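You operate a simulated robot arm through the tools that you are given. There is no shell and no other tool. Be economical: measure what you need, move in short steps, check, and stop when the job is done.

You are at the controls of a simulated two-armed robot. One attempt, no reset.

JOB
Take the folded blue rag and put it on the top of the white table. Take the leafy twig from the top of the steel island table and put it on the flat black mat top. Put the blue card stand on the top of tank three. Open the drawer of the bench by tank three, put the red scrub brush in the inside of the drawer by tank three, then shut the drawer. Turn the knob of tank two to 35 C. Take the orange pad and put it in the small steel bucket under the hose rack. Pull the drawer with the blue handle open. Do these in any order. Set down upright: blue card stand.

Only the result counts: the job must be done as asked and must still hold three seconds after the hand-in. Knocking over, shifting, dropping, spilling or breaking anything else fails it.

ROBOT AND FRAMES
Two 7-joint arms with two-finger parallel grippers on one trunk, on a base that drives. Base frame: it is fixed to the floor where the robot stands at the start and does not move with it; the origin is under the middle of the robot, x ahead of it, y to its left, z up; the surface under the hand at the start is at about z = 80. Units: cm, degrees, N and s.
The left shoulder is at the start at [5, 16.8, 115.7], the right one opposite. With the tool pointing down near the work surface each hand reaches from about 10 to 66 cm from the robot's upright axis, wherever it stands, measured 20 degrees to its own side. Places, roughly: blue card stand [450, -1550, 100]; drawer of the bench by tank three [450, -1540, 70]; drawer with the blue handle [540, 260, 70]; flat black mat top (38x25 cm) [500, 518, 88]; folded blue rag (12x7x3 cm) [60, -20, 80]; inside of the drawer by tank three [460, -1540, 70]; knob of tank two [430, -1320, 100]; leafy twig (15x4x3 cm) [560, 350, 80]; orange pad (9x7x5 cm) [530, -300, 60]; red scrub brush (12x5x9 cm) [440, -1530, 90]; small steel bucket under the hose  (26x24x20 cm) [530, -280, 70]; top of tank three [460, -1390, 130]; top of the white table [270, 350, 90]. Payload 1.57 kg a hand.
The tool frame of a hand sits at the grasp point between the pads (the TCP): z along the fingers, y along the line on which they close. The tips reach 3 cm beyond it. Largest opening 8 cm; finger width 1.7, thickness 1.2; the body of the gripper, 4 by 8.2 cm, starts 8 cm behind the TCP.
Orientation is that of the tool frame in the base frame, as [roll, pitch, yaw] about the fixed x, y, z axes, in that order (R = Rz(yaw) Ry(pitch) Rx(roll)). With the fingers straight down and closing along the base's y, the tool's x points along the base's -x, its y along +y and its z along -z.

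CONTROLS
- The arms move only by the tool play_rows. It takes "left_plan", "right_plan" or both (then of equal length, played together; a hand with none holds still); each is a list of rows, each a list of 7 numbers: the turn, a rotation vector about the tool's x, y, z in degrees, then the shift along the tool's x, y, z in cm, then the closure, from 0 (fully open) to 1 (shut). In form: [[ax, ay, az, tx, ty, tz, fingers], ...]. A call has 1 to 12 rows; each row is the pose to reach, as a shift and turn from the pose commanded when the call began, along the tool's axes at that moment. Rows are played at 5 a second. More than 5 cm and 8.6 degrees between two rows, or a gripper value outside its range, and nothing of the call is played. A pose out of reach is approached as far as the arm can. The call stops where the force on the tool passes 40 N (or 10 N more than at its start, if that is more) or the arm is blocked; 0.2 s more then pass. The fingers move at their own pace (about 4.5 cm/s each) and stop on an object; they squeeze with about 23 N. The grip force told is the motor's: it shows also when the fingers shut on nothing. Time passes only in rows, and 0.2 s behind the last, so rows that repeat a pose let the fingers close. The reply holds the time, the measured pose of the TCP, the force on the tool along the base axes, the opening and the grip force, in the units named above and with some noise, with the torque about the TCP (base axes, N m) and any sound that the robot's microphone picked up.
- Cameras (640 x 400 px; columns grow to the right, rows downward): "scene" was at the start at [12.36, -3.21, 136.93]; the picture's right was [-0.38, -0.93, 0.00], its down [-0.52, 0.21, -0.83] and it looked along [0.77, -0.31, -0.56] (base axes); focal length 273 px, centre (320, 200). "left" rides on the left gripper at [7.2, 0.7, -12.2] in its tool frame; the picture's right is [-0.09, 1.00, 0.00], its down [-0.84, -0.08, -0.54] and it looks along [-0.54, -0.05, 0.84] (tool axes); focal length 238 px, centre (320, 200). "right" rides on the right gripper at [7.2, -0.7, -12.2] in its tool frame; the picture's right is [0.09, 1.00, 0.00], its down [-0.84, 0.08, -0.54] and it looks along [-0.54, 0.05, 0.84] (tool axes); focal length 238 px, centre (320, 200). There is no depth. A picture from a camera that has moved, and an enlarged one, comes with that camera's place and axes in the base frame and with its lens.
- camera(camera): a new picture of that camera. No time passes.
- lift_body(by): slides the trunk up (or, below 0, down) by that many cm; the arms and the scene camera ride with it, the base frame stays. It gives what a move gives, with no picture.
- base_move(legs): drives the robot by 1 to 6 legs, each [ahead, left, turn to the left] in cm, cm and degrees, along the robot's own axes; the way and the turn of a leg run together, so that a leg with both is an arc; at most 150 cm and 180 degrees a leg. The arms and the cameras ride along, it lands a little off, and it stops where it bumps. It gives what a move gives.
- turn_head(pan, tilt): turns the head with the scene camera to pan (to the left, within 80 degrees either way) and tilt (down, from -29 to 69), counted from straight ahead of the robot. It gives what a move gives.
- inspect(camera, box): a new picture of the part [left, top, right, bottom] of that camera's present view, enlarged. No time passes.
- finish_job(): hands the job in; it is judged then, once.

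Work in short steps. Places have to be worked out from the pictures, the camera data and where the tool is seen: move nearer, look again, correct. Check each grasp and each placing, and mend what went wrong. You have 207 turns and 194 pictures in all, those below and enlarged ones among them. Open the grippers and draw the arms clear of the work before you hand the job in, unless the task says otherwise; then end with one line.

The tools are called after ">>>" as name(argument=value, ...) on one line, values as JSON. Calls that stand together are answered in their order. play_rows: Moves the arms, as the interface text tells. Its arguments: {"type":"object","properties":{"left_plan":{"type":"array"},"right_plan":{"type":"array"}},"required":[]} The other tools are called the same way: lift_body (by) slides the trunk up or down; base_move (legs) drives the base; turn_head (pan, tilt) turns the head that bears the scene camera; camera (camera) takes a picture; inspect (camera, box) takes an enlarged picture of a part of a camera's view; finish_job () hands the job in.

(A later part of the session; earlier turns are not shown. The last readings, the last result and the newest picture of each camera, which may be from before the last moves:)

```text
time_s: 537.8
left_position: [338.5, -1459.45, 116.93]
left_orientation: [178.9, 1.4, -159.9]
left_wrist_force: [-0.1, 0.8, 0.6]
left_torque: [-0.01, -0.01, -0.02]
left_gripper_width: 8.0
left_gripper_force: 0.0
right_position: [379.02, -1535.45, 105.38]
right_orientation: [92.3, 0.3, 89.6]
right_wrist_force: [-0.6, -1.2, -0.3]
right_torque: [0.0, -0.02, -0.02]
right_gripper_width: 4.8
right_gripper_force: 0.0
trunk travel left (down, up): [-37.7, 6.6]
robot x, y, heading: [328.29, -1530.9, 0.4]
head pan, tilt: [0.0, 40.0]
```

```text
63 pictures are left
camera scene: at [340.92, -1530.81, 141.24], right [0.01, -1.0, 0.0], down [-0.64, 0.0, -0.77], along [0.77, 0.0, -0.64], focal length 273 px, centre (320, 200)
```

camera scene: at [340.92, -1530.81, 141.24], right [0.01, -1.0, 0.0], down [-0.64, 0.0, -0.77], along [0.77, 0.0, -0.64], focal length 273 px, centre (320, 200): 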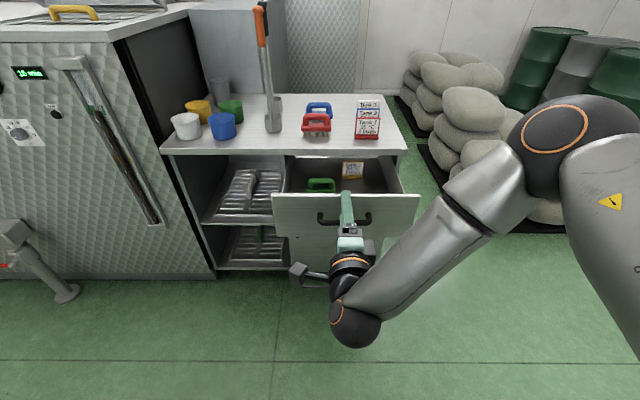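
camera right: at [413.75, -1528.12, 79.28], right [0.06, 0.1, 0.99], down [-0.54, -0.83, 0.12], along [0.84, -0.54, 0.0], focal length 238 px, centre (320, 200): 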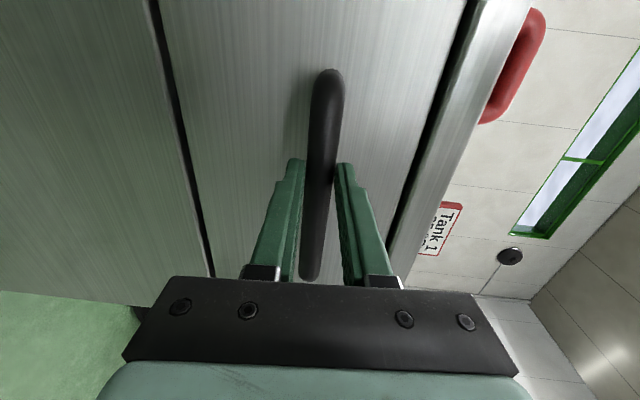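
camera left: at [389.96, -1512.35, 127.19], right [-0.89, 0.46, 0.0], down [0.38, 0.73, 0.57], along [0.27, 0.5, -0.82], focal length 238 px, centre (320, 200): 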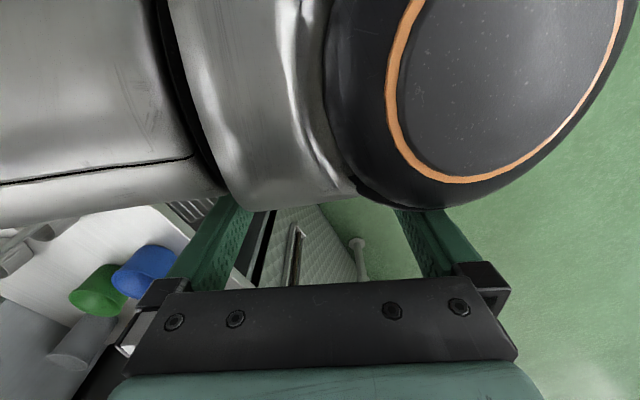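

I'll point the right fingers down (closing along x, which suits both brush and stand), then drive in for the brush.

>>> play_rows(right_plan=[[8.2, 0, 0, 0, 1, -0.5, 0], [16.4, 0, 0, 0, 2, -1, 0], [24.5, 0, 0, 0, 3, -1.5, 0], [32.7, 0, 0, 0, 4, -2, 0], [40.9, 0, 0, 0, 5, -2.5, 0], [49, 0, 0, 0, 6, -3, 0], [57.2, 0, 0, 0, 7, -3.5, 0], [65.4, 0, 0, 0, 8, -4, 0], [73.6, 0, 0, 0, 9, -4.5, 0], [81.8, 0, 0, 0, 10, -5, 0], [87.6, 0, 0, 0, 11, -5, 0]])

>>> base_move(legs=[[0, 17, 0], [50, 0, 0]])

>>> camera(camera="scene")

>>> camera(camera="right")

```text
time_s: 540.2
left_position: [338.41, -1459.38, 116.89]
left_orientation: [178.9, 1.6, -160.0]
left_wrist_force: [0.9, 0.7, 0.1]
left_torque: [0.0, -0.03, -0.01]
left_gripper_width: 8.01
left_gripper_force: 0.0
right_position: [374.43, -1535.43, 116.72]
right_orientation: [-179.9, 0.3, 89.6]
right_wrist_force: [-0.4, -0.5, 0.1]
right_torque: [-0.01, -0.01, -0.01]
right_gripper_width: 8.0
right_gripper_force: 0.1
trunk travel left (down, up): [-37.7, 6.6]
robot x, y, heading: [328.52, -1530.87, -0.1]
head pan, tilt: [0.0, 40.0]
```

```text
time_s: 544.8
left_position: [388.18, -1442.06, 116.81]
left_orientation: [178.9, 1.6, -159.9]
left_wrist_force: [0.5, -0.2, -0.6]
left_torque: [0.02, 0.0, 0.02]
left_gripper_width: 8.03
left_gripper_force: 0.0
right_position: [424.37, -1518.03, 116.77]
right_orientation: [-180.0, 0.3, 89.6]
right_wrist_force: [-0.2, -0.2, 0.3]
right_torque: [-0.01, 0.01, 0.0]
right_gripper_width: 7.99
right_gripper_force: 0.1
trunk travel left (down, up): [-37.7, 6.6]
robot x, y, heading: [378.06, -1513.61, 0.4]
head pan, tilt: [0.0, 40.0]
```

```text
62 pictures are left
camera scene: at [390.81, -1513.47, 141.24], right [0.01, -1.0, 0.0], down [-0.64, 0.0, -0.77], along [0.77, 0.01, -0.64], focal length 273 px, centre (320, 200)
```

scene: 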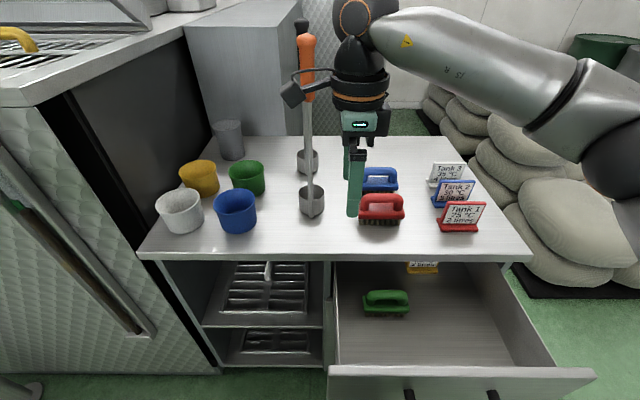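

```text
61 pictures are left
camera right: at [423.75, -1510.66, 128.98], right [1.0, 0.09, 0.0], down [0.07, -0.83, 0.55], along [0.05, -0.54, -0.84], focal length 238 px, centre (320, 200)
```

right: 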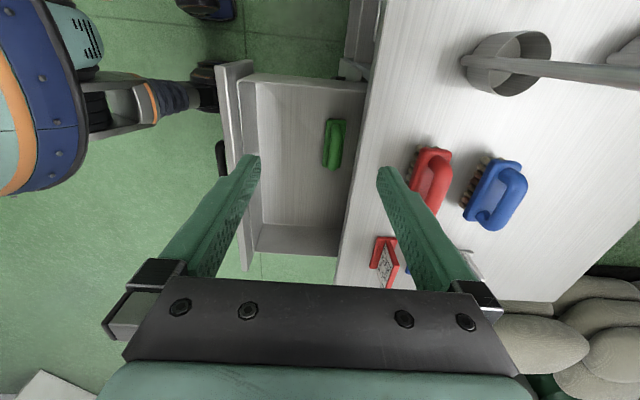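

The red brush is at about (442,-1527.5). I'll move right first, then forward above it, staying clear of the ladles.

>>> play_rows(right_plan=[[0, 0, 0, -4, 0, 0, 0], [0, 0, 0, -8, 0, 0, 0], [0, 0, 0, -9.5, 3, 0, 0], [0, 0, 0, -9.5, 7, 0, 0], [0, 0, 0, -9.5, 11, 0, 0], [0, 0, 0, -9.5, 15, 2, 0], [0, 0, 0, -9.5, 17.6, 5, 0], [0, 0, 0, -9.5, 17.6, 8, 0]])

>>> camera(camera="right")

>>> camera(camera="scene")

```text
time_s: 546.6
left_position: [388.31, -1441.91, 116.84]
left_orientation: [179.0, 1.6, -159.8]
left_wrist_force: [-0.6, -0.3, 0.0]
left_torque: [-0.03, 0.0, 0.02]
left_gripper_width: 8.01
left_gripper_force: 0.0
right_position: [439.61, -1528.21, 110.8]
right_orientation: [179.9, 0.4, 89.7]
right_wrist_force: [0.1, 0.4, -0.5]
right_torque: [-0.01, 0.01, -0.03]
right_gripper_width: 7.98
right_gripper_force: 0.0
right hand out of reach, approached as far as the arm can: row 6, 7, 8
trunk travel left (down, up): [-37.7, 6.6]
robot x, y, heading: [378.14, -1513.75, 0.3]
head pan, tilt: [0.0, 40.0]
```

```text
60 pictures are left
camera right: at [438.91, -1520.67, 123.02], right [1.0, 0.09, 0.0], down [0.07, -0.83, 0.55], along [0.05, -0.55, -0.84], focal length 238 px, centre (320, 200)
```

right: 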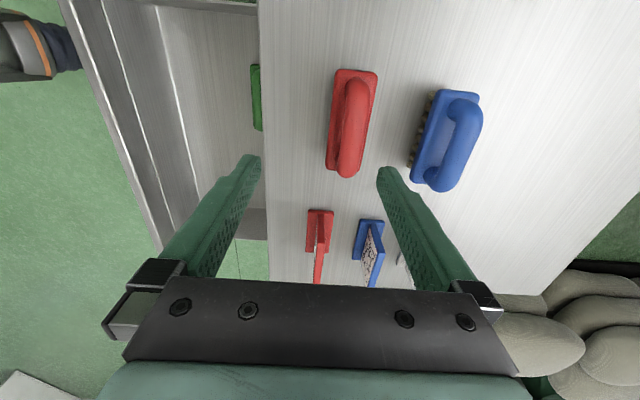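

```text
59 pictures are left
camera scene: at [390.75, -1513.36, 141.24], right [0.01, -1.0, 0.0], down [-0.64, -0.01, -0.77], along [0.77, 0.0, -0.64], focal length 273 px, centre (320, 200)
```

scene: 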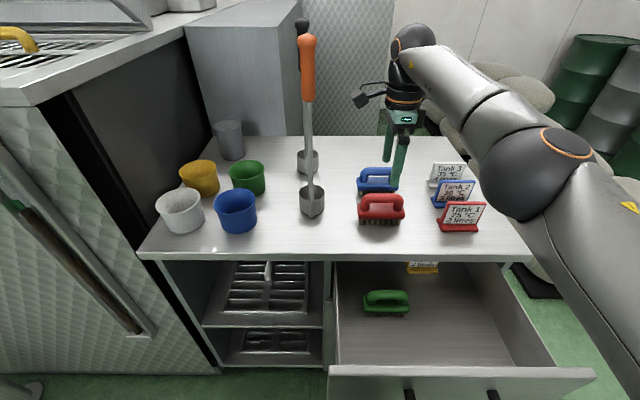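

The bar is at (443,-1527.8), just beyond reach. I'll move the base ahead 4 cm.

>>> base_move(legs=[[4.2, 0, 0]])

>>> camera(camera="right")

```text
time_s: 547.5
left_position: [392.62, -1442.05, 116.82]
left_orientation: [178.9, 1.5, -159.9]
left_wrist_force: [-0.1, -0.5, -0.3]
left_torque: [-0.01, 0.05, 0.02]
left_gripper_width: 7.98
left_gripper_force: 0.0
right_position: [443.89, -1528.18, 110.79]
right_orientation: [-179.9, 0.3, 89.5]
right_wrist_force: [-0.3, -0.6, 0.2]
right_torque: [0.0, 0.01, -0.01]
right_gripper_width: 7.99
right_gripper_force: 0.0
trunk travel left (down, up): [-37.7, 6.6]
robot x, y, heading: [382.37, -1513.56, 0.3]
head pan, tilt: [0.0, 40.0]
```

```text
58 pictures are left
camera right: at [443.2, -1520.74, 122.98], right [1.0, 0.09, 0.0], down [0.07, -0.83, 0.55], along [0.05, -0.54, -0.84], focal length 238 px, centre (320, 200)
```

right: 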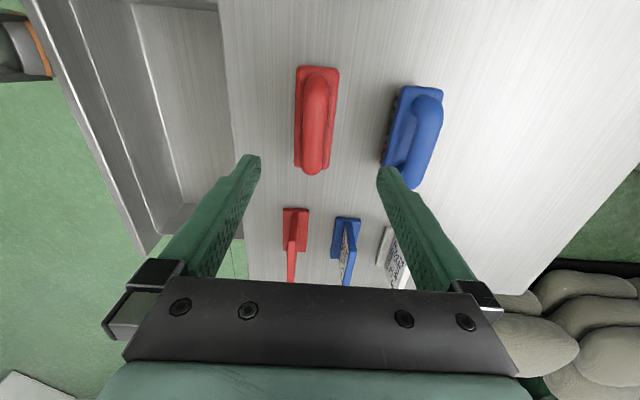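

>>> play_rows(right_plan=[[0, 0, 0, 0, -1.2, 2, 0], [0, 0, 0, 0, -1.2, 4, 0]])

```text
time_s: 548.1
left_position: [392.47, -1441.99, 116.99]
left_orientation: [179.0, 1.6, -159.9]
left_wrist_force: [-0.1, 0.5, -0.3]
left_torque: [-0.02, 0.0, -0.02]
left_gripper_width: 7.99
left_gripper_force: 0.1
right_position: [442.66, -1528.13, 106.77]
right_orientation: [180.0, 0.2, 89.7]
right_wrist_force: [0.4, -0.4, 0.6]
right_torque: [0.01, 0.03, 0.0]
right_gripper_width: 7.99
right_gripper_force: 0.1
trunk travel left (down, up): [-37.7, 6.6]
robot x, y, heading: [382.14, -1513.61, 0.4]
head pan, tilt: [0.0, 40.0]
```

Tracking is exact now. I'll descend to z≈96.8, close and lift.

>>> play_rows(right_plan=[[0, 0, 0, 0, 0.6, 3, 0], [0, 0, 0, 0, 0.6, 6, 0], [0, 0, 0, 0, 0.6, 8.5, 0], [0, 0, 0, 0, 0.6, 10, 0], [0, 0, 0, 0, 0.6, 10, 0.5], [0, 0, 0, 0, 0.6, 10, 1], [0, 0, 0, 0, 0.6, 10, 1], [0, 0, 0, 0, 0.6, 7, 1], [0, 0, 0, 0, 0.6, 3, 1]])

>>> camera(camera="right")

```text
time_s: 550.1
left_position: [392.25, -1441.94, 116.87]
left_orientation: [178.9, 1.6, -159.9]
left_wrist_force: [0.5, -0.3, -1.1]
left_torque: [0.02, 0.01, 0.01]
left_gripper_width: 7.99
left_gripper_force: 0.1
right_position: [443.05, -1528.19, 103.9]
right_orientation: [-179.9, 0.3, 89.7]
right_wrist_force: [0.9, 0.2, -2.1]
right_torque: [-0.02, -0.03, 0.02]
right_gripper_width: 4.76
right_gripper_force: 23.5
trunk travel left (down, up): [-37.7, 6.6]
robot x, y, heading: [382.21, -1513.72, 0.4]
head pan, tilt: [0.0, 40.0]
```

```text
57 pictures are left
camera right: at [442.44, -1520.84, 116.08], right [1.0, 0.09, 0.0], down [0.07, -0.83, 0.55], along [0.05, -0.54, -0.84], focal length 238 px, centre (320, 200)
```

right: 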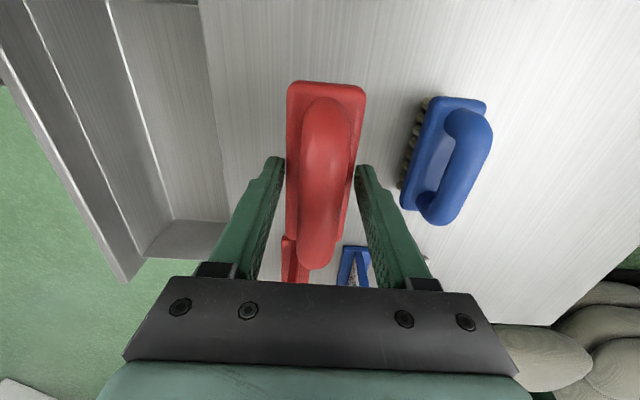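

The brush is held. I'll raise it, come back over the drawer, then right to its free half ~(420,-1546).

>>> play_rows(right_plan=[[0, 0, 0, 0, 0, -3.5, 1], [0, 0, 0, 0, 0, -7, 1], [0, 0, 0, 0, -4.5, -8, 1], [0, 0, 0, 0, -9, -8, 1], [0, 0, 0, 0, -13.5, -8, 1], [0, 0, 0, 0, -18, -8, 1], [0, 0, 0, 0, -22.8, -8, 1], [0, 0, 0, -4.5, -22.8, -8, 1], [0, 0, 0, -9, -22.8, -8, 1], [0, 0, 0, -13.5, -22.8, -8, 1], [0, 0, 0, -17.8, -22.8, -8, 1]])

>>> camera(camera="right")

>>> camera(camera="scene")

```text
time_s: 552.5
left_position: [392.37, -1442.05, 116.86]
left_orientation: [178.9, 1.5, -159.9]
left_wrist_force: [-0.4, -0.5, 0.7]
left_torque: [0.03, 0.0, 0.02]
left_gripper_width: 7.98
left_gripper_force: 0.1
right_position: [420.27, -1545.93, 111.83]
right_orientation: [179.9, 0.4, 89.6]
right_wrist_force: [-0.7, 0.4, -1.9]
right_torque: [0.04, 0.0, 0.0]
right_gripper_width: 4.75
right_gripper_force: 22.7
trunk travel left (down, up): [-37.7, 6.6]
robot x, y, heading: [382.15, -1513.99, 0.5]
head pan, tilt: [0.0, 40.0]
```

```text
56 pictures are left
camera right: at [419.52, -1538.47, 124.08], right [1.0, 0.09, 0.0], down [0.07, -0.83, 0.55], along [0.05, -0.54, -0.84], focal length 238 px, centre (320, 200)
```

right: 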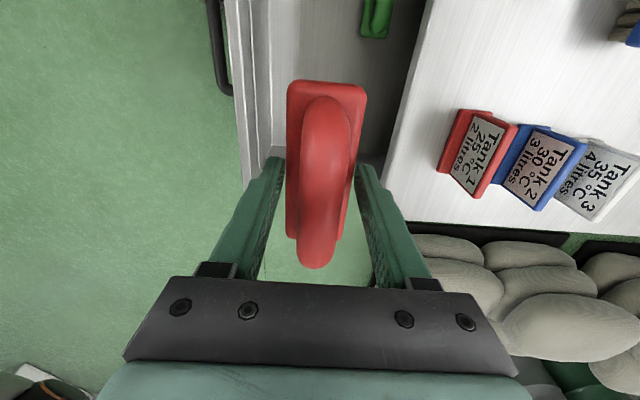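

```text
55 pictures are left
camera scene: at [394.91, -1513.51, 141.25], right [0.01, -1.0, 0.0], down [-0.64, 0.0, -0.77], along [0.77, 0.01, -0.64], focal length 273 px, centre (320, 200)
```

scene: 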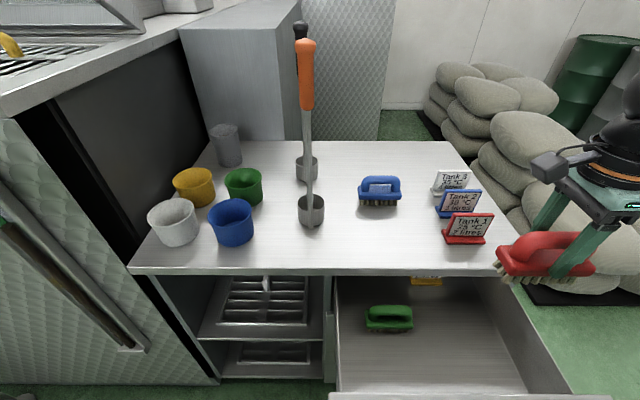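

Over the free half of the drawer. I'll nudge +1 in y and lower with the arm.

>>> play_rows(right_plan=[[0, 0, 0, 1, 0, 4, 1], [0, 0, 0, 1, 0, 8.5, 1], [0, 0, 0, 1, 0, 13, 1], [0, 0, 0, 1, 0, 17.5, 1], [0, 0, 0, 1, 0, 22, 1], [0, 0, 0, 1, 0, 26, 1]])

>>> camera(camera="right")

>>> turn_head(pan=-20, tilt=55)

>>> camera(camera="scene")

```text
time_s: 553.9
left_position: [392.42, -1442.08, 116.88]
left_orientation: [178.9, 1.6, -159.9]
left_wrist_force: [-0.9, -0.2, -0.7]
left_torque: [0.0, -0.02, 0.03]
left_gripper_width: 8.0
left_gripper_force: 0.1
right_position: [420.1, -1545.07, 85.89]
right_orientation: [179.8, 0.3, 89.7]
right_wrist_force: [-0.3, -0.3, -1.3]
right_torque: [-0.02, 0.01, 0.0]
right_gripper_width: 4.75
right_gripper_force: 23.1
trunk travel left (down, up): [-37.7, 6.6]
robot x, y, heading: [382.46, -1513.71, 0.9]
head pan, tilt: [0.0, 40.0]
```

```text
54 pictures are left
camera right: at [419.57, -1537.45, 98.09], right [1.0, 0.09, 0.0], down [0.07, -0.83, 0.55], along [0.05, -0.54, -0.84], focal length 238 px, centre (320, 200)
```

right: 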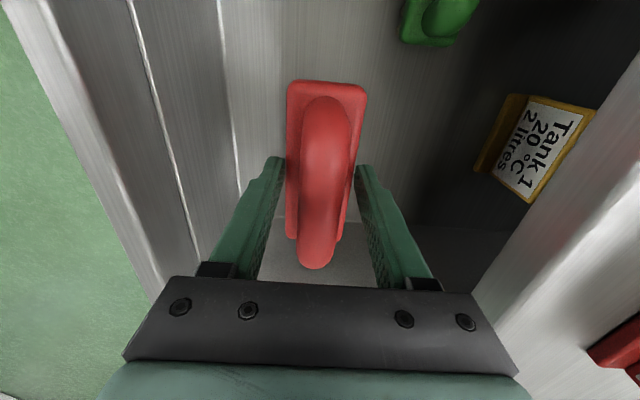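

```text
time_s: 554.8
left_position: [392.34, -1442.02, 116.93]
left_orientation: [178.9, 1.7, -159.9]
left_wrist_force: [-0.9, 0.5, 0.0]
left_torque: [-0.03, -0.03, -0.04]
left_gripper_width: 8.0
left_gripper_force: 0.0
right_position: [420.19, -1544.78, 85.97]
right_orientation: [179.9, 0.3, 89.6]
right_wrist_force: [-0.6, 0.1, -1.0]
right_torque: [-0.01, -0.02, -0.03]
right_gripper_width: 4.73
right_gripper_force: 22.8
trunk travel left (down, up): [-37.7, 6.6]
robot x, y, heading: [382.04, -1513.53, 0.8]
head pan, tilt: [-20.0, 55.0]
```

```text
53 pictures are left
camera scene: at [393.24, -1515.92, 139.18], right [-0.33, -0.94, 0.0], down [-0.77, 0.27, -0.57], along [0.54, -0.19, -0.82], focal length 273 px, centre (320, 200)
```

scene: 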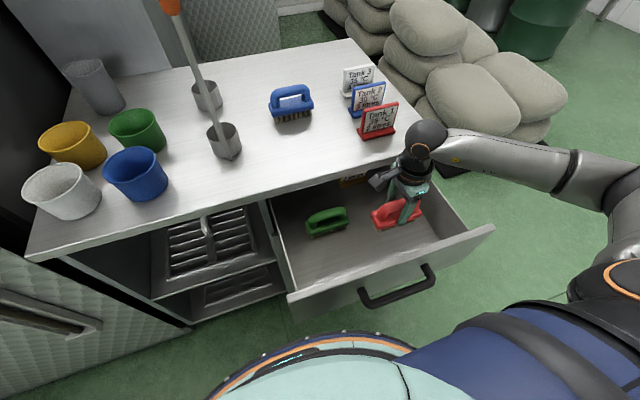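

Good position inside the drawer. I'll continue lowering until contact.

>>> play_rows(right_plan=[[0, 0, 0, 0, 0, 3, 1], [0, 0, 0, 0, 0, 5, 1], [0, 0, 0, 0, 0, 6, 1], [0, 0, 0, 0, 0, 6.8, 1], [0, 0, 0, 0, 0, 7.5, 1], [0, 0, 0, 0, 0, 8.2, 1], [0, 0, 0, 0, 0, 8.9, 1], [0, 0, 0, 0, 0, 9.6, 1], [0, 0, 0, 0, 0, 10.3, 1], [0, 0, 0, 0, 0, 11, 1], [0, 0, 0, 0, 0, 11.6, 1]])

```text
time_s: 557.2
left_position: [392.38, -1441.85, 116.84]
left_orientation: [179.1, 1.6, -160.0]
left_wrist_force: [-0.7, -0.2, -0.4]
left_torque: [0.02, 0.01, 0.02]
left_gripper_width: 8.0
left_gripper_force: 0.1
right_position: [420.4, -1544.91, 74.29]
right_orientation: [179.8, 0.1, 89.6]
right_wrist_force: [3.0, 0.4, 22.4]
right_torque: [0.04, 0.04, 0.0]
right_gripper_width: 4.78
right_gripper_force: 22.9
trunk travel left (down, up): [-37.7, 6.6]
robot x, y, heading: [382.49, -1513.64, 0.3]
head pan, tilt: [-20.0, 55.0]
```

Contact with the drawer floor. I'll release and rise.

>>> play_rows(right_plan=[[0, 0, 0, 0, 0, -0.5, 0.7], [0, 0, 0, 0, 0, -0.5, 0.2], [0, 0, 0, 0, 0, -0.5, 0], [0, 0, 0, 0, 0, -1, 0], [0, 0, 0, 0, 0, -5.5, 0], [0, 0, 0, 0, 0, -10, 0], [0, 0, 0, 0, 0, -14.5, 0], [0, 0, 0, 0, 0, -19, 0], [0, 0, 0, 0, 0, -23.5, 0], [0, 0, 0, 0, 0, -28, 0], [0, 0, 0, 0, 0, -32.5, 0], [0, 0, 0, 0, 0, -36, 0]])

>>> camera(camera="scene")

```text
time_s: 559.8
left_position: [392.33, -1442.0, 116.93]
left_orientation: [179.0, 1.6, -159.9]
left_wrist_force: [-0.4, 1.3, -0.1]
left_torque: [-0.01, 0.0, -0.01]
left_gripper_width: 8.01
left_gripper_force: 0.0
right_position: [420.14, -1544.99, 110.22]
right_orientation: [180.0, 0.2, 89.6]
right_wrist_force: [0.7, 0.4, 0.3]
right_torque: [-0.05, -0.01, -0.02]
right_gripper_width: 8.02
right_gripper_force: 0.2
trunk travel left (down, up): [-37.7, 6.6]
robot x, y, heading: [382.08, -1513.64, 0.6]
head pan, tilt: [-20.0, 55.0]
```

```text
52 pictures are left
camera scene: at [393.2, -1515.89, 139.17], right [-0.34, -0.94, 0.0], down [-0.77, 0.27, -0.57], along [0.54, -0.19, -0.82], focal length 273 px, centre (320, 200)
```

scene: 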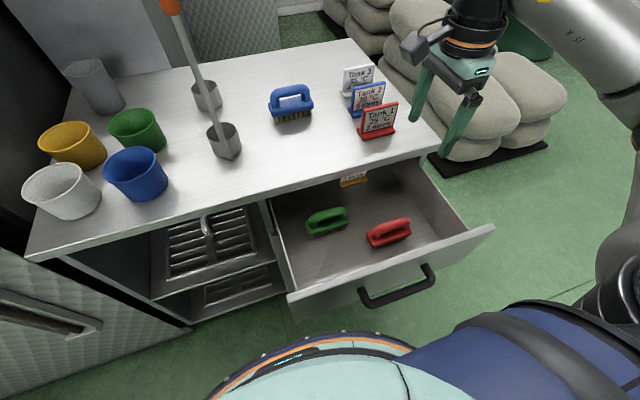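

The brush is in the drawer. I'll back off, lower the closed fingers in front of the handle, and push the drawer shut.

>>> base_move(legs=[[-34, 0, 0]])

>>> play_rows(right_plan=[[0, 0, 0, 2, 0, 4, 0.5], [0, 0, 0, 4, 0, 8, 1], [0, 0, 0, 6, 0, 12, 1], [0, 0, 0, 6, 0, 16, 1], [0, 0, 0, 6, 0, 20, 1], [0, 0, 0, 6, 0, 24, 1], [0, 0, 0, 6, 0, 28, 1], [0, 0, 0, 6, 0, 31, 1]])

>>> turn_head(pan=-10, tilt=45)

>>> camera(camera="scene")

```text
time_s: 562.0
left_position: [358.43, -1442.3, 116.9]
left_orientation: [178.8, 1.6, -159.7]
left_wrist_force: [-0.7, 0.2, 0.5]
left_torque: [0.0, 0.0, 0.02]
left_gripper_width: 8.0
left_gripper_force: 0.1
right_position: [386.69, -1545.14, 110.17]
right_orientation: [179.8, 0.2, 89.8]
right_wrist_force: [0.4, -0.3, 0.0]
right_torque: [0.02, -0.07, -0.02]
right_gripper_width: 7.99
right_gripper_force: 0.0
trunk travel left (down, up): [-37.7, 6.6]
robot x, y, heading: [348.42, -1514.33, 0.3]
head pan, tilt: [-20.0, 55.0]
```

```text
time_s: 563.8
left_position: [358.63, -1442.33, 116.9]
left_orientation: [178.9, 1.6, -159.8]
left_wrist_force: [-0.2, 0.3, -0.2]
left_torque: [-0.02, 0.03, 0.03]
left_gripper_width: 7.99
left_gripper_force: 0.1
right_position: [386.71, -1539.11, 79.27]
right_orientation: [179.9, 0.3, 89.7]
right_wrist_force: [-0.2, -0.3, -0.8]
right_torque: [-0.02, -0.03, -0.01]
right_gripper_width: 0.0
right_gripper_force: 21.4
trunk travel left (down, up): [-37.7, 6.6]
robot x, y, heading: [348.25, -1513.8, 0.4]
head pan, tilt: [-20.0, 55.0]
```

```text
time_s: 564.5
left_position: [358.59, -1442.19, 116.84]
left_orientation: [178.9, 1.6, -159.7]
left_wrist_force: [-0.4, 0.5, -0.9]
left_torque: [0.0, 0.02, 0.0]
left_gripper_width: 8.0
left_gripper_force: 0.1
right_position: [386.91, -1539.11, 79.25]
right_orientation: [179.8, 0.3, 89.7]
right_wrist_force: [0.4, 0.9, 0.6]
right_torque: [-0.01, -0.01, -0.03]
right_gripper_width: 0.0
right_gripper_force: 21.2
trunk travel left (down, up): [-37.7, 6.6]
robot x, y, heading: [348.8, -1513.67, 0.5]
head pan, tilt: [-10.0, 45.0]
```

```text
51 pictures are left
camera scene: at [360.8, -1515.1, 140.51], right [-0.17, -0.99, 0.0], down [-0.7, 0.12, -0.71], along [0.7, -0.12, -0.71], focal length 273 px, centre (320, 200)
```

scene: 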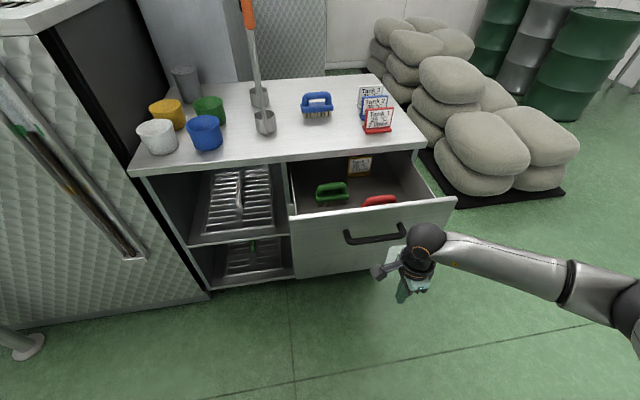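

Hand is in front of the handle. I'll drive ahead 35 cm to push, then finish with a force-limited arm push.

>>> base_move(legs=[[35, 0, -0.4]])

>>> camera(camera="scene")

```text
time_s: 566.8
left_position: [394.01, -1442.07, 116.86]
left_orientation: [178.9, 1.7, -160.1]
left_wrist_force: [0.3, -0.8, 0.6]
left_torque: [0.02, 0.01, 0.03]
left_gripper_width: 8.02
left_gripper_force: 0.1
right_position: [421.81, -1539.04, 79.22]
right_orientation: [179.9, 0.3, 89.5]
right_wrist_force: [0.8, -0.2, 0.8]
right_torque: [0.0, 0.01, 0.0]
right_gripper_width: 0.01
right_gripper_force: 21.1
trunk travel left (down, up): [-37.7, 6.6]
robot x, y, heading: [383.63, -1513.49, 0.1]
head pan, tilt: [-10.0, 45.0]
```

```text
50 pictures are left
camera scene: at [395.94, -1514.92, 140.51], right [-0.17, -0.99, 0.0], down [-0.7, 0.12, -0.71], along [0.7, -0.12, -0.71], focal length 273 px, centre (320, 200)
```

scene: 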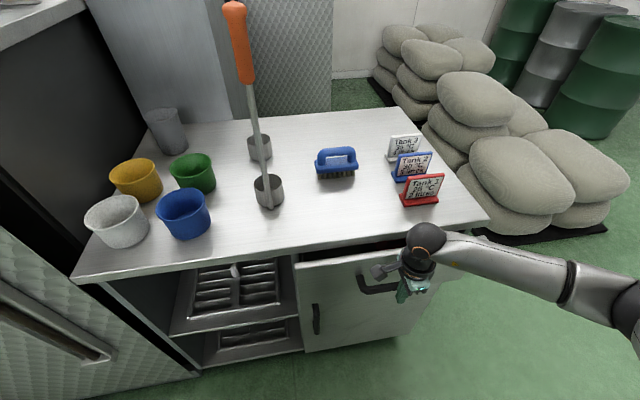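

The drawer is nearly shut. Now the force-limited final push.

>>> play_rows(right_plan=[[0, 0, 0, 0, 1.5, 0, 1], [0, 0, 0, 0, 3, 0, 1], [0, 0, 0, 0, 4, 0, 1], [0, 0, 0, 0, 4.5, 0, 1], [0, 0, 0, 0, 5, 0, 1], [0, 0, 0, 0, 5.5, 0, 1], [0, 0, 0, 0, 6, 0, 1], [0, 0, 0, 0, 6.5, 0, 1]])

>>> camera(camera="scene")

```text
time_s: 568.4
left_position: [393.95, -1442.09, 116.87]
left_orientation: [178.9, 1.7, -160.1]
left_wrist_force: [0.2, 0.0, 0.4]
left_torque: [-0.04, 0.03, -0.01]
left_gripper_width: 8.01
left_gripper_force: 0.0
right_position: [426.84, -1539.06, 79.12]
right_orientation: [-178.8, 0.4, 89.6]
right_wrist_force: [-14.4, 0.4, 11.7]
right_torque: [0.05, -0.12, 0.0]
right_gripper_width: 0.0
right_gripper_force: 21.1
trunk travel left (down, up): [-37.7, 6.6]
robot x, y, heading: [383.59, -1513.49, 0.3]
head pan, tilt: [-10.0, 45.0]
stopped in row 8 (right hand): the force on the tool passed its limit at 44 N (the readings are from after the stop); the commanded pose is now the measured one
```

```text
49 pictures are left
camera scene: at [395.71, -1514.9, 140.54], right [-0.17, -0.99, 0.0], down [-0.7, 0.12, -0.71], along [0.7, -0.12, -0.71], focal length 273 px, centre (320, 200)
```

scene: 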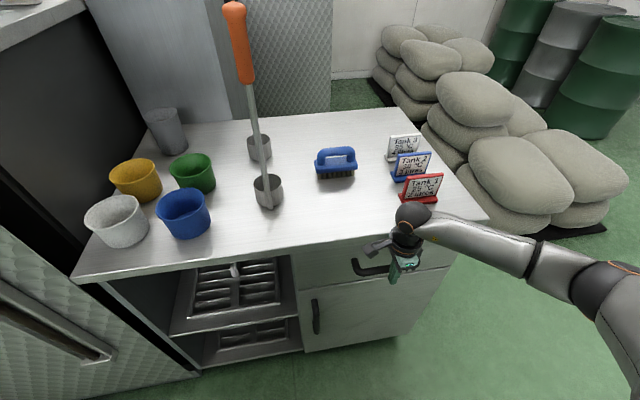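

The drawer is shut. I'll retreat, rise, and reposition for the blue card stand.

>>> play_rows(right_plan=[[0, 0, 0, 0, -2, 0, 1], [0, 0, 0, 0, -6, 0, 1], [0, 0, 0, 0, -9, -2, 1], [0, 0, 0, 0, -11, -6, 0.6], [0, 0, 0, 0, -11, -10.5, 0.3], [0, 0, 0, 0, -11, -15, 0.3], [0, 0, 0, 0, -11, -19.5, 0.3], [0, 0, 0, 0, -11, -24, 0.3], [0, 0, 0, 0, -11, -28.5, 0.3], [0, 0, 0, 0, -11, -33, 0.3], [0, 0, 0, 0, -11, -37, 0.3]])

>>> base_move(legs=[[3, -16, 0]])

>>> turn_head(pan=-12, tilt=45)

>>> camera(camera="scene")

>>> camera(camera="right")

```text
time_s: 570.8
left_position: [394.05, -1442.1, 116.84]
left_orientation: [178.9, 1.4, -160.0]
left_wrist_force: [0.2, -0.8, 0.2]
left_torque: [-0.02, -0.03, -0.01]
left_gripper_width: 7.98
left_gripper_force: 0.1
right_position: [416.44, -1538.93, 116.24]
right_orientation: [-178.9, 0.4, 89.5]
right_wrist_force: [-0.1, -0.7, 0.0]
right_torque: [-0.03, -0.03, 0.03]
right_gripper_width: 5.6
right_gripper_force: 0.1
trunk travel left (down, up): [-37.7, 6.6]
robot x, y, heading: [383.6, -1513.3, 0.1]
head pan, tilt: [-10.0, 45.0]
```

```text
time_s: 572.8
left_position: [397.15, -1458.13, 116.94]
left_orientation: [179.0, 1.6, -160.1]
left_wrist_force: [0.1, -0.3, 0.3]
left_torque: [0.01, 0.03, -0.01]
left_gripper_width: 7.98
left_gripper_force: 0.0
right_position: [419.64, -1554.83, 116.26]
right_orientation: [-179.0, 0.4, 89.4]
right_wrist_force: [-0.6, 0.4, 0.3]
right_torque: [0.0, -0.01, 0.01]
right_gripper_width: 5.6
right_gripper_force: 0.1
trunk travel left (down, up): [-37.7, 6.6]
robot x, y, heading: [386.89, -1529.82, -0.2]
head pan, tilt: [-10.0, 45.0]
```

```text
time_s: 573.5
left_position: [397.1, -1458.05, 116.94]
left_orientation: [178.9, 1.7, -160.0]
left_wrist_force: [0.8, 0.5, -0.8]
left_torque: [-0.04, 0.0, 0.02]
left_gripper_width: 8.02
left_gripper_force: 0.0
right_position: [419.66, -1554.81, 116.2]
right_orientation: [-179.0, 0.5, 89.5]
right_wrist_force: [0.1, -0.2, -0.5]
right_torque: [-0.02, 0.01, 0.01]
right_gripper_width: 5.61
right_gripper_force: 0.0
trunk travel left (down, up): [-37.7, 6.6]
robot x, y, heading: [387.12, -1529.6, 0.2]
head pan, tilt: [-12.0, 45.0]
```

```text
48 pictures are left
camera scene: at [398.81, -1531.18, 140.52], right [-0.2, -0.98, 0.0], down [-0.69, 0.14, -0.71], along [0.69, -0.14, -0.71], focal length 273 px, centre (320, 200)
```

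scene: 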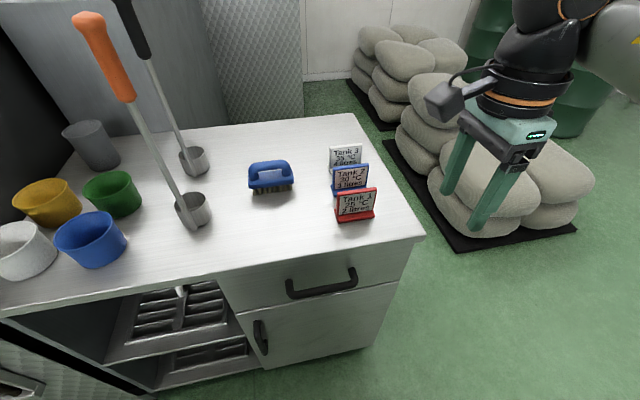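

```text
47 pictures are left
camera right: at [419.17, -1547.39, 128.48], right [1.0, 0.08, -0.02], down [0.08, -0.83, 0.55], along [0.03, -0.55, -0.84], focal length 238 px, centre (320, 200)
```

right: 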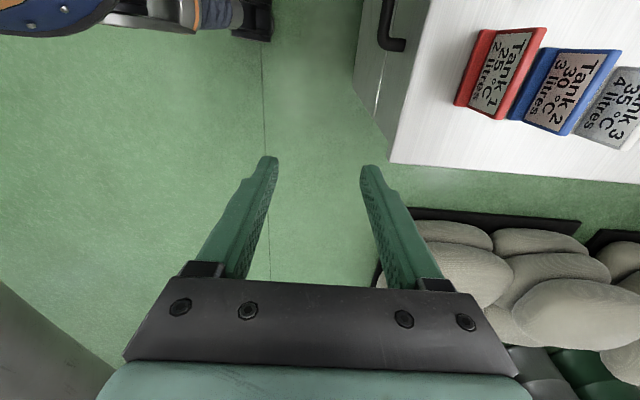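

The blue stand is at about (449,-1549.5). I'll move above it.

>>> play_rows(right_plan=[[0, 0, 0, 1, 4.5, 0, 0.3], [0, 0, 0, 2, 9, 0, 0.3], [0, 0, 0, 3, 13.5, 0, 0.3], [0, 0, 0, 4, 18, 0, 0.3], [0, 0, 0, 5, 22.5, 1, 0.3], [0, 0, 0, 5.3, 27, 3, 0.3], [0, 0, 0, 5.3, 28.5, 5, 0.3]])

>>> camera(camera="right")

>>> inspect(camera="scene", box=[290, 110, 418, 230])

```text
time_s: 575.0
left_position: [397.07, -1458.05, 116.93]
left_orientation: [178.9, 1.7, -160.0]
left_wrist_force: [0.8, 0.0, 0.3]
left_torque: [0.0, 0.01, 0.0]
left_gripper_width: 8.01
left_gripper_force: 0.1
right_position: [448.08, -1549.77, 110.52]
right_orientation: [-179.2, 0.5, 89.7]
right_wrist_force: [-0.7, -0.5, -0.3]
right_torque: [-0.01, 0.01, -0.03]
right_gripper_width: 5.59
right_gripper_force: 0.0
trunk travel left (down, up): [-37.7, 6.6]
robot x, y, heading: [386.65, -1529.77, 0.4]
head pan, tilt: [-12.0, 45.0]
```

```text
46 pictures are left
camera right: at [447.63, -1542.33, 122.84], right [1.0, 0.09, -0.02], down [0.08, -0.83, 0.55], along [0.03, -0.55, -0.84], focal length 238 px, centre (320, 200)
```

right: 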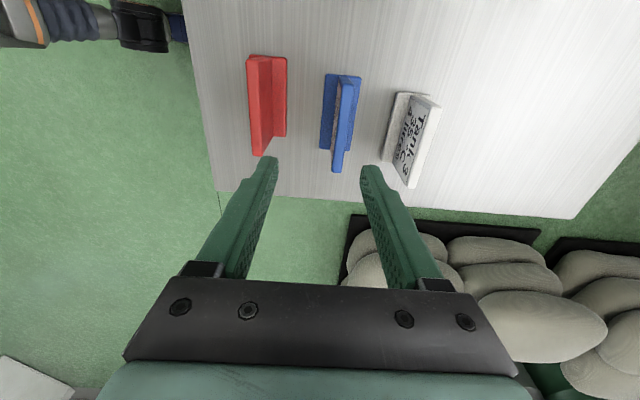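

```text
3.33 times, centred on (354, 170) of scene
camera zoom: at [398.82, -1531.17, 140.52], right [-0.21, -0.98, 0.0], down [-0.69, 0.14, -0.71], along [0.69, -0.15, -0.71], focal length 910 px, centre (207, 300)
```

zoom: 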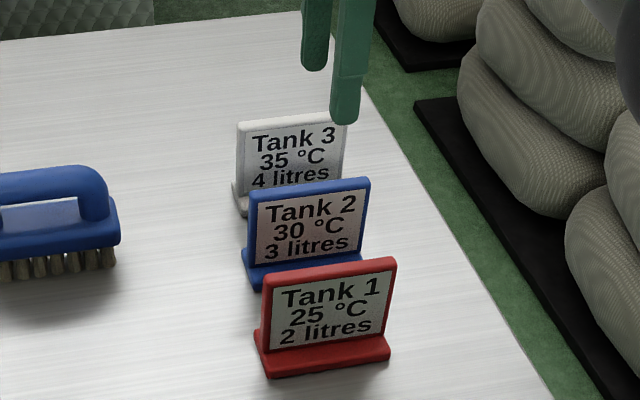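

The blue plate stands at x≈450.3, centred y≈-1549.5, top z≈97.7, aligned with y. I'll move the base ahead 3 cm and then descend onto it.

>>> base_move(legs=[[3.5, 0, 0]])

>>> camera(camera="right")

```text
time_s: 575.9
left_position: [400.79, -1458.01, 116.86]
left_orientation: [178.9, 1.5, -160.2]
left_wrist_force: [-0.2, -0.6, -0.7]
left_torque: [0.0, 0.0, 0.02]
left_gripper_width: 8.0
left_gripper_force: 0.2
right_position: [451.72, -1549.84, 110.46]
right_orientation: [-179.0, 0.4, 89.5]
right_wrist_force: [-0.3, 0.4, -0.7]
right_torque: [0.0, 0.04, -0.03]
right_gripper_width: 5.59
right_gripper_force: 0.1
trunk travel left (down, up): [-37.7, 6.6]
robot x, y, heading: [390.31, -1530.3, 0.1]
head pan, tilt: [-12.0, 45.0]
```

```text
44 pictures are left
camera right: at [451.23, -1542.35, 122.78], right [1.0, 0.08, -0.02], down [0.08, -0.83, 0.55], along [0.03, -0.55, -0.84], focal length 238 px, centre (320, 200)
```

right: 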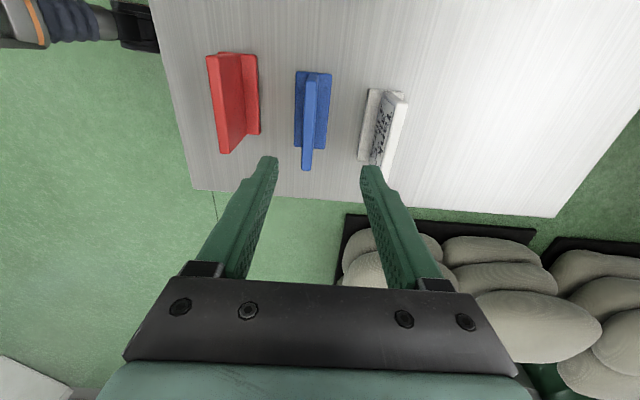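

Confirmed at (450.2,-1549.2). Descend, grip and lift.

>>> play_rows(right_plan=[[0, 0, 0, 0.5, -1.5, 3, 0.3], [0, 0, 0, 0.5, -1.5, 7, 0.3], [0, 0, 0, 0.5, -1.5, 11, 0.3], [0, 0, 0, 0.5, -1.5, 13.5, 0.3], [0, 0, 0, 0.5, -1.5, 14.8, 0.3], [0, 0, 0, 0.5, -1.5, 14.8, 0.6], [0, 0, 0, 0.5, -1.5, 14.8, 1], [0, 0, 0, 0.5, -1.5, 14.8, 1], [0, 0, 0, 0.5, -1.5, 12, 1], [0, 0, 0, 0.5, -1.5, 8, 1], [0, 0, 0, 0.5, -1.5, 4, 1]])

>>> camera(camera="right")

```text
time_s: 578.3
left_position: [400.47, -1458.06, 116.94]
left_orientation: [178.9, 1.5, -160.1]
left_wrist_force: [-0.3, -0.3, 0.8]
left_torque: [0.01, -0.04, -0.02]
left_gripper_width: 7.97
left_gripper_force: 0.0
right_position: [449.81, -1549.38, 106.59]
right_orientation: [-179.0, 0.3, 89.6]
right_wrist_force: [-0.5, -0.2, -0.9]
right_torque: [-0.02, 0.01, 0.01]
right_gripper_width: 1.12
right_gripper_force: 22.8
trunk travel left (down, up): [-37.7, 6.6]
robot x, y, heading: [390.32, -1529.77, 0.1]
head pan, tilt: [-12.0, 45.0]
```

```text
43 pictures are left
camera right: at [449.46, -1541.82, 118.83], right [1.0, 0.08, -0.02], down [0.08, -0.83, 0.55], along [0.03, -0.55, -0.84], focal length 238 px, centre (320, 200)
```

right: 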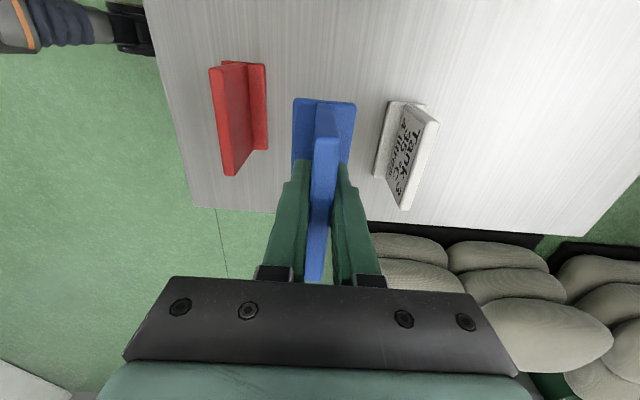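

The stand is held upright. I'll raise it, draw it back, then drive to tank three.

>>> play_rows(right_plan=[[0, 0, 0, 0, 0, -4, 1], [0, 0, 0, 0, 0, -8, 1], [0, 0, 0, 0, -4, -10, 1], [0, 0, 0, 0, -8.5, -10, 1], [0, 0, 0, 0, -13, -10, 1], [0, 0, 0, 0, -17.5, -10, 1]])

>>> base_move(legs=[[-40, 0, 0], [0, 130, 0]])

>>> lift_body(by=6.5)

>>> turn_head(pan=0, tilt=20)

>>> camera(camera="scene")

```text
time_s: 579.7
left_position: [400.4, -1458.14, 117.03]
left_orientation: [179.0, 1.5, -160.0]
left_wrist_force: [-0.7, -1.0, 0.1]
left_torque: [0.0, -0.01, -0.01]
left_gripper_width: 8.01
left_gripper_force: 0.1
right_position: [432.57, -1549.26, 116.86]
right_orientation: [-179.0, 0.4, 89.5]
right_wrist_force: [0.1, -0.3, -0.3]
right_torque: [0.0, 0.0, 0.0]
right_gripper_width: 1.16
right_gripper_force: 23.0
trunk travel left (down, up): [-37.7, 6.6]
robot x, y, heading: [390.01, -1529.66, 0.4]
head pan, tilt: [-12.0, 45.0]
```

```text
time_s: 593.4
left_position: [362.54, -1328.63, 116.92]
left_orientation: [178.8, 1.6, -161.2]
left_wrist_force: [-0.3, -0.3, -0.1]
left_torque: [0.03, 0.01, 0.01]
left_gripper_width: 8.01
left_gripper_force: 0.1
right_position: [393.18, -1420.27, 116.99]
right_orientation: [-179.0, 0.4, 88.6]
right_wrist_force: [-0.3, -0.3, -1.1]
right_torque: [0.01, -0.01, -0.01]
right_gripper_width: 1.15
right_gripper_force: 23.3
trunk travel left (down, up): [-37.7, 6.6]
robot x, y, heading: [351.0, -1400.36, -0.9]
head pan, tilt: [-12.0, 45.0]
```

```text
time_s: 594.4
left_position: [362.52, -1328.45, 123.36]
left_orientation: [178.8, 1.6, -161.1]
left_wrist_force: [0.3, -0.6, 0.3]
left_torque: [0.0, 0.0, 0.03]
left_gripper_width: 8.0
left_gripper_force: 0.1
right_position: [393.06, -1420.19, 123.42]
right_orientation: [-179.1, 0.4, 88.6]
right_wrist_force: [0.2, -0.8, -0.2]
right_torque: [-0.01, 0.01, -0.01]
right_gripper_width: 1.17
right_gripper_force: 23.0
trunk travel left (down, up): [-44.2, 0.1]
robot x, y, heading: [350.72, -1399.81, -0.7]
head pan, tilt: [-12.0, 45.0]
```

```text
time_s: 595.3
left_position: [362.48, -1328.51, 123.39]
left_orientation: [178.9, 1.6, -161.1]
left_wrist_force: [0.1, -1.1, 0.4]
left_torque: [0.02, 0.02, 0.0]
left_gripper_width: 8.0
left_gripper_force: 0.1
right_position: [393.09, -1420.31, 123.36]
right_orientation: [-179.1, 0.4, 88.6]
right_wrist_force: [-0.1, 0.6, -1.3]
right_torque: [0.0, 0.02, -0.02]
right_gripper_width: 1.13
right_gripper_force: 22.4
trunk travel left (down, up): [-44.2, 0.1]
robot x, y, heading: [351.27, -1400.03, -0.7]
head pan, tilt: [0.0, 20.0]
```

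```text
42 pictures are left
camera scene: at [364.36, -1400.07, 150.87], right [-0.01, -1.0, 0.0], down [-0.34, 0.01, -0.94], along [0.94, -0.01, -0.34], focal length 273 px, centre (320, 200)
```

scene: 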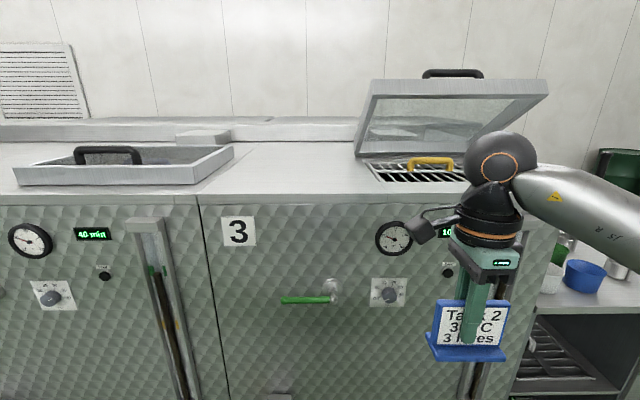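

The free part of tank three's top is y≈-1372…-1412, z≈128. I'll raise the stand to z≈140 first.

>>> play_rows(right_plan=[[0, 0, 0, 0, 0, -4, 1], [0, 0, 0, 0, 0, -8, 1], [0, 0, 0, 0, 0, -12, 1], [0, 0, 0, 0, 0, -16, 1], [0, 0, 0, 0, 0, -18, 1]])

```text
time_s: 596.5
left_position: [362.45, -1328.49, 123.36]
left_orientation: [179.0, 1.7, -161.1]
left_wrist_force: [-0.2, 0.2, -0.5]
left_torque: [0.01, -0.03, 0.02]
left_gripper_width: 8.01
left_gripper_force: 0.1
right_position: [393.5, -1420.17, 141.51]
right_orientation: [-179.0, 0.4, 88.6]
right_wrist_force: [0.4, 1.1, 0.3]
right_torque: [0.0, 0.0, -0.01]
right_gripper_width: 1.15
right_gripper_force: 22.6
trunk travel left (down, up): [-44.2, 0.1]
robot x, y, heading: [350.52, -1400.29, -1.0]
head pan, tilt: [0.0, 20.0]
```

I'll strafe left 20 and approach ahead 31.

>>> base_move(legs=[[0, 20, 1], [31, 0, 0]])

>>> turn_head(pan=-5, tilt=30)

>>> camera(camera="scene")

>>> camera(camera="right")

```text
time_s: 600.6
left_position: [392.42, -1308.3, 123.36]
left_orientation: [178.9, 1.6, -160.2]
left_wrist_force: [0.5, -0.1, -0.2]
left_torque: [-0.04, 0.0, 0.02]
left_gripper_width: 8.0
left_gripper_force: 0.1
right_position: [424.92, -1399.43, 141.44]
right_orientation: [-179.0, 0.4, 89.5]
right_wrist_force: [-1.1, -0.9, -0.1]
right_torque: [-0.03, 0.02, 0.05]
right_gripper_width: 1.16
right_gripper_force: 23.0
trunk travel left (down, up): [-44.2, 0.1]
robot x, y, heading: [382.22, -1379.63, 0.1]
head pan, tilt: [0.0, 20.0]
```

```text
time_s: 601.3
left_position: [392.3, -1308.23, 123.38]
left_orientation: [178.9, 1.6, -160.1]
left_wrist_force: [1.1, -0.5, -0.4]
left_torque: [-0.02, -0.04, 0.03]
left_gripper_width: 8.0
left_gripper_force: 0.0
right_position: [424.86, -1399.35, 141.54]
right_orientation: [-179.0, 0.4, 89.6]
right_wrist_force: [0.4, -0.2, -0.4]
right_torque: [0.0, 0.01, -0.03]
right_gripper_width: 1.16
right_gripper_force: 23.5
trunk travel left (down, up): [-44.2, 0.1]
robot x, y, heading: [382.21, -1379.87, 0.2]
head pan, tilt: [-5.0, 30.0]
```

```text
41 pictures are left
camera scene: at [395.16, -1380.54, 149.28], right [-0.08, -1.0, 0.0], down [-0.5, 0.04, -0.87], along [0.86, -0.07, -0.5], focal length 273 px, centre (320, 200)
```

scene: 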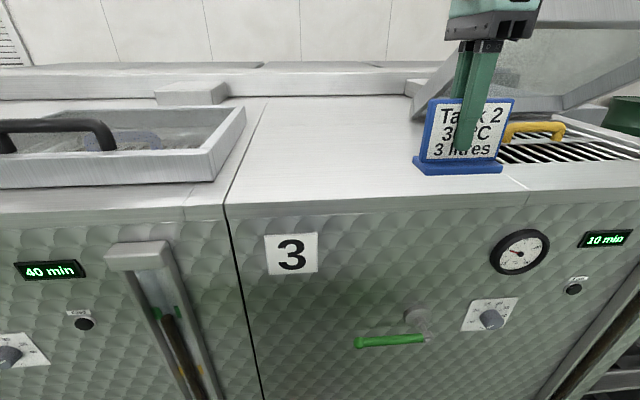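

```text
40 pictures are left
camera right: at [424.4, -1391.87, 153.75], right [1.0, 0.08, -0.02], down [0.08, -0.83, 0.55], along [0.03, -0.55, -0.84], focal length 238 px, centre (320, 200)
```

right: 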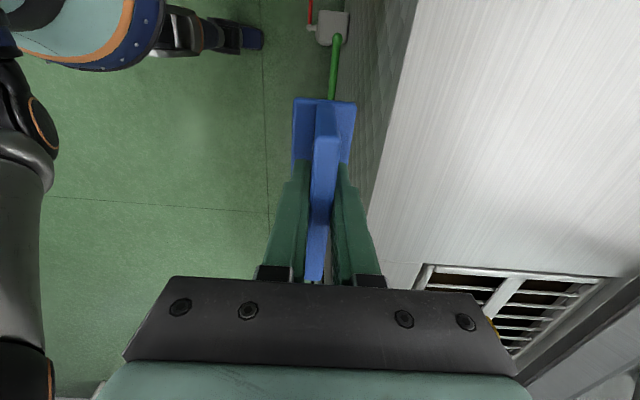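

Free area confirmed. I'll move over (440.5,-1393) and check.

>>> play_rows(right_plan=[[0, 0, 0, 1.6, 3.9, 0, 1], [0, 0, 0, 3.2, 7.8, 0, 1], [0, 0, 0, 4.8, 11.7, 0, 1], [0, 0, 0, 6.4, 15.6, 0, 1], [0, 0, 0, 6.4, 15.6, 2, 1]])

>>> camera(camera="scene")

```text
time_s: 602.5
left_position: [392.46, -1308.29, 123.44]
left_orientation: [178.9, 1.6, -160.0]
left_wrist_force: [0.2, -0.2, 0.6]
left_torque: [-0.01, 0.04, 0.01]
left_gripper_width: 8.0
left_gripper_force: 0.1
right_position: [434.18, -1393.9, 137.42]
right_orientation: [-179.0, 0.4, 89.6]
right_wrist_force: [0.6, 0.3, 0.0]
right_torque: [-0.03, -0.01, -0.01]
right_gripper_width: 1.18
right_gripper_force: 22.9
right hand out of reach, approached as far as the arm can: row 2, 3, 4, 5
trunk travel left (down, up): [-44.2, 0.1]
robot x, y, heading: [382.15, -1379.81, 0.0]
head pan, tilt: [-5.0, 30.0]
```

```text
39 pictures are left
camera scene: at [395.23, -1380.51, 149.27], right [-0.08, -1.0, 0.0], down [-0.5, 0.04, -0.87], along [0.86, -0.07, -0.5], focal length 273 px, centre (320, 200)
```

scene: 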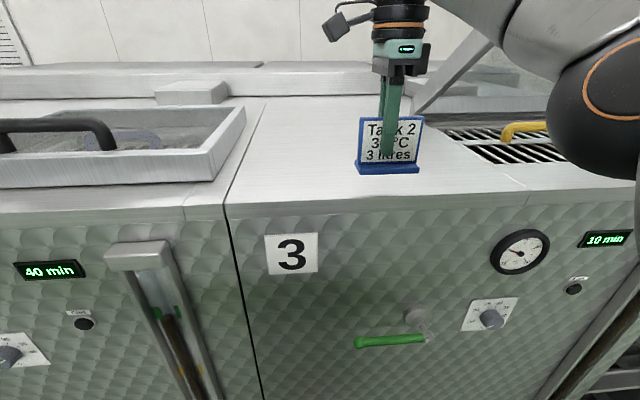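

The arm's reach ends at x=434 at this height. I'll advance the base 5 cm; the outlet box (x>420) stays clear.

>>> base_move(legs=[[5, 0, 0]])

>>> camera(camera="right")

```text
time_s: 603.4
left_position: [397.43, -1308.32, 123.47]
left_orientation: [178.9, 1.5, -160.1]
left_wrist_force: [0.6, 0.1, -1.0]
left_torque: [-0.02, 0.01, 0.0]
left_gripper_width: 8.0
left_gripper_force: 0.1
right_position: [439.08, -1393.84, 137.47]
right_orientation: [-179.0, 0.4, 89.6]
right_wrist_force: [0.0, 0.4, -1.2]
right_torque: [0.0, 0.0, 0.0]
right_gripper_width: 1.16
right_gripper_force: 23.3
trunk travel left (down, up): [-44.2, 0.1]
robot x, y, heading: [387.21, -1379.88, 0.0]
head pan, tilt: [-5.0, 30.0]
```

```text
38 pictures are left
camera right: at [438.71, -1386.4, 149.72], right [1.0, 0.08, -0.02], down [0.08, -0.83, 0.55], along [0.03, -0.55, -0.84], focal length 238 px, centre (320, 200)
```

right: 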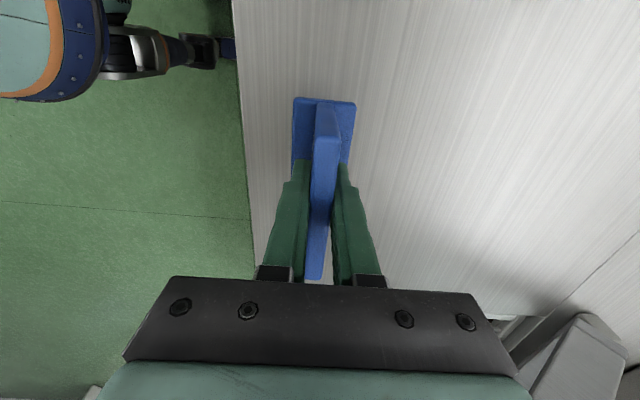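

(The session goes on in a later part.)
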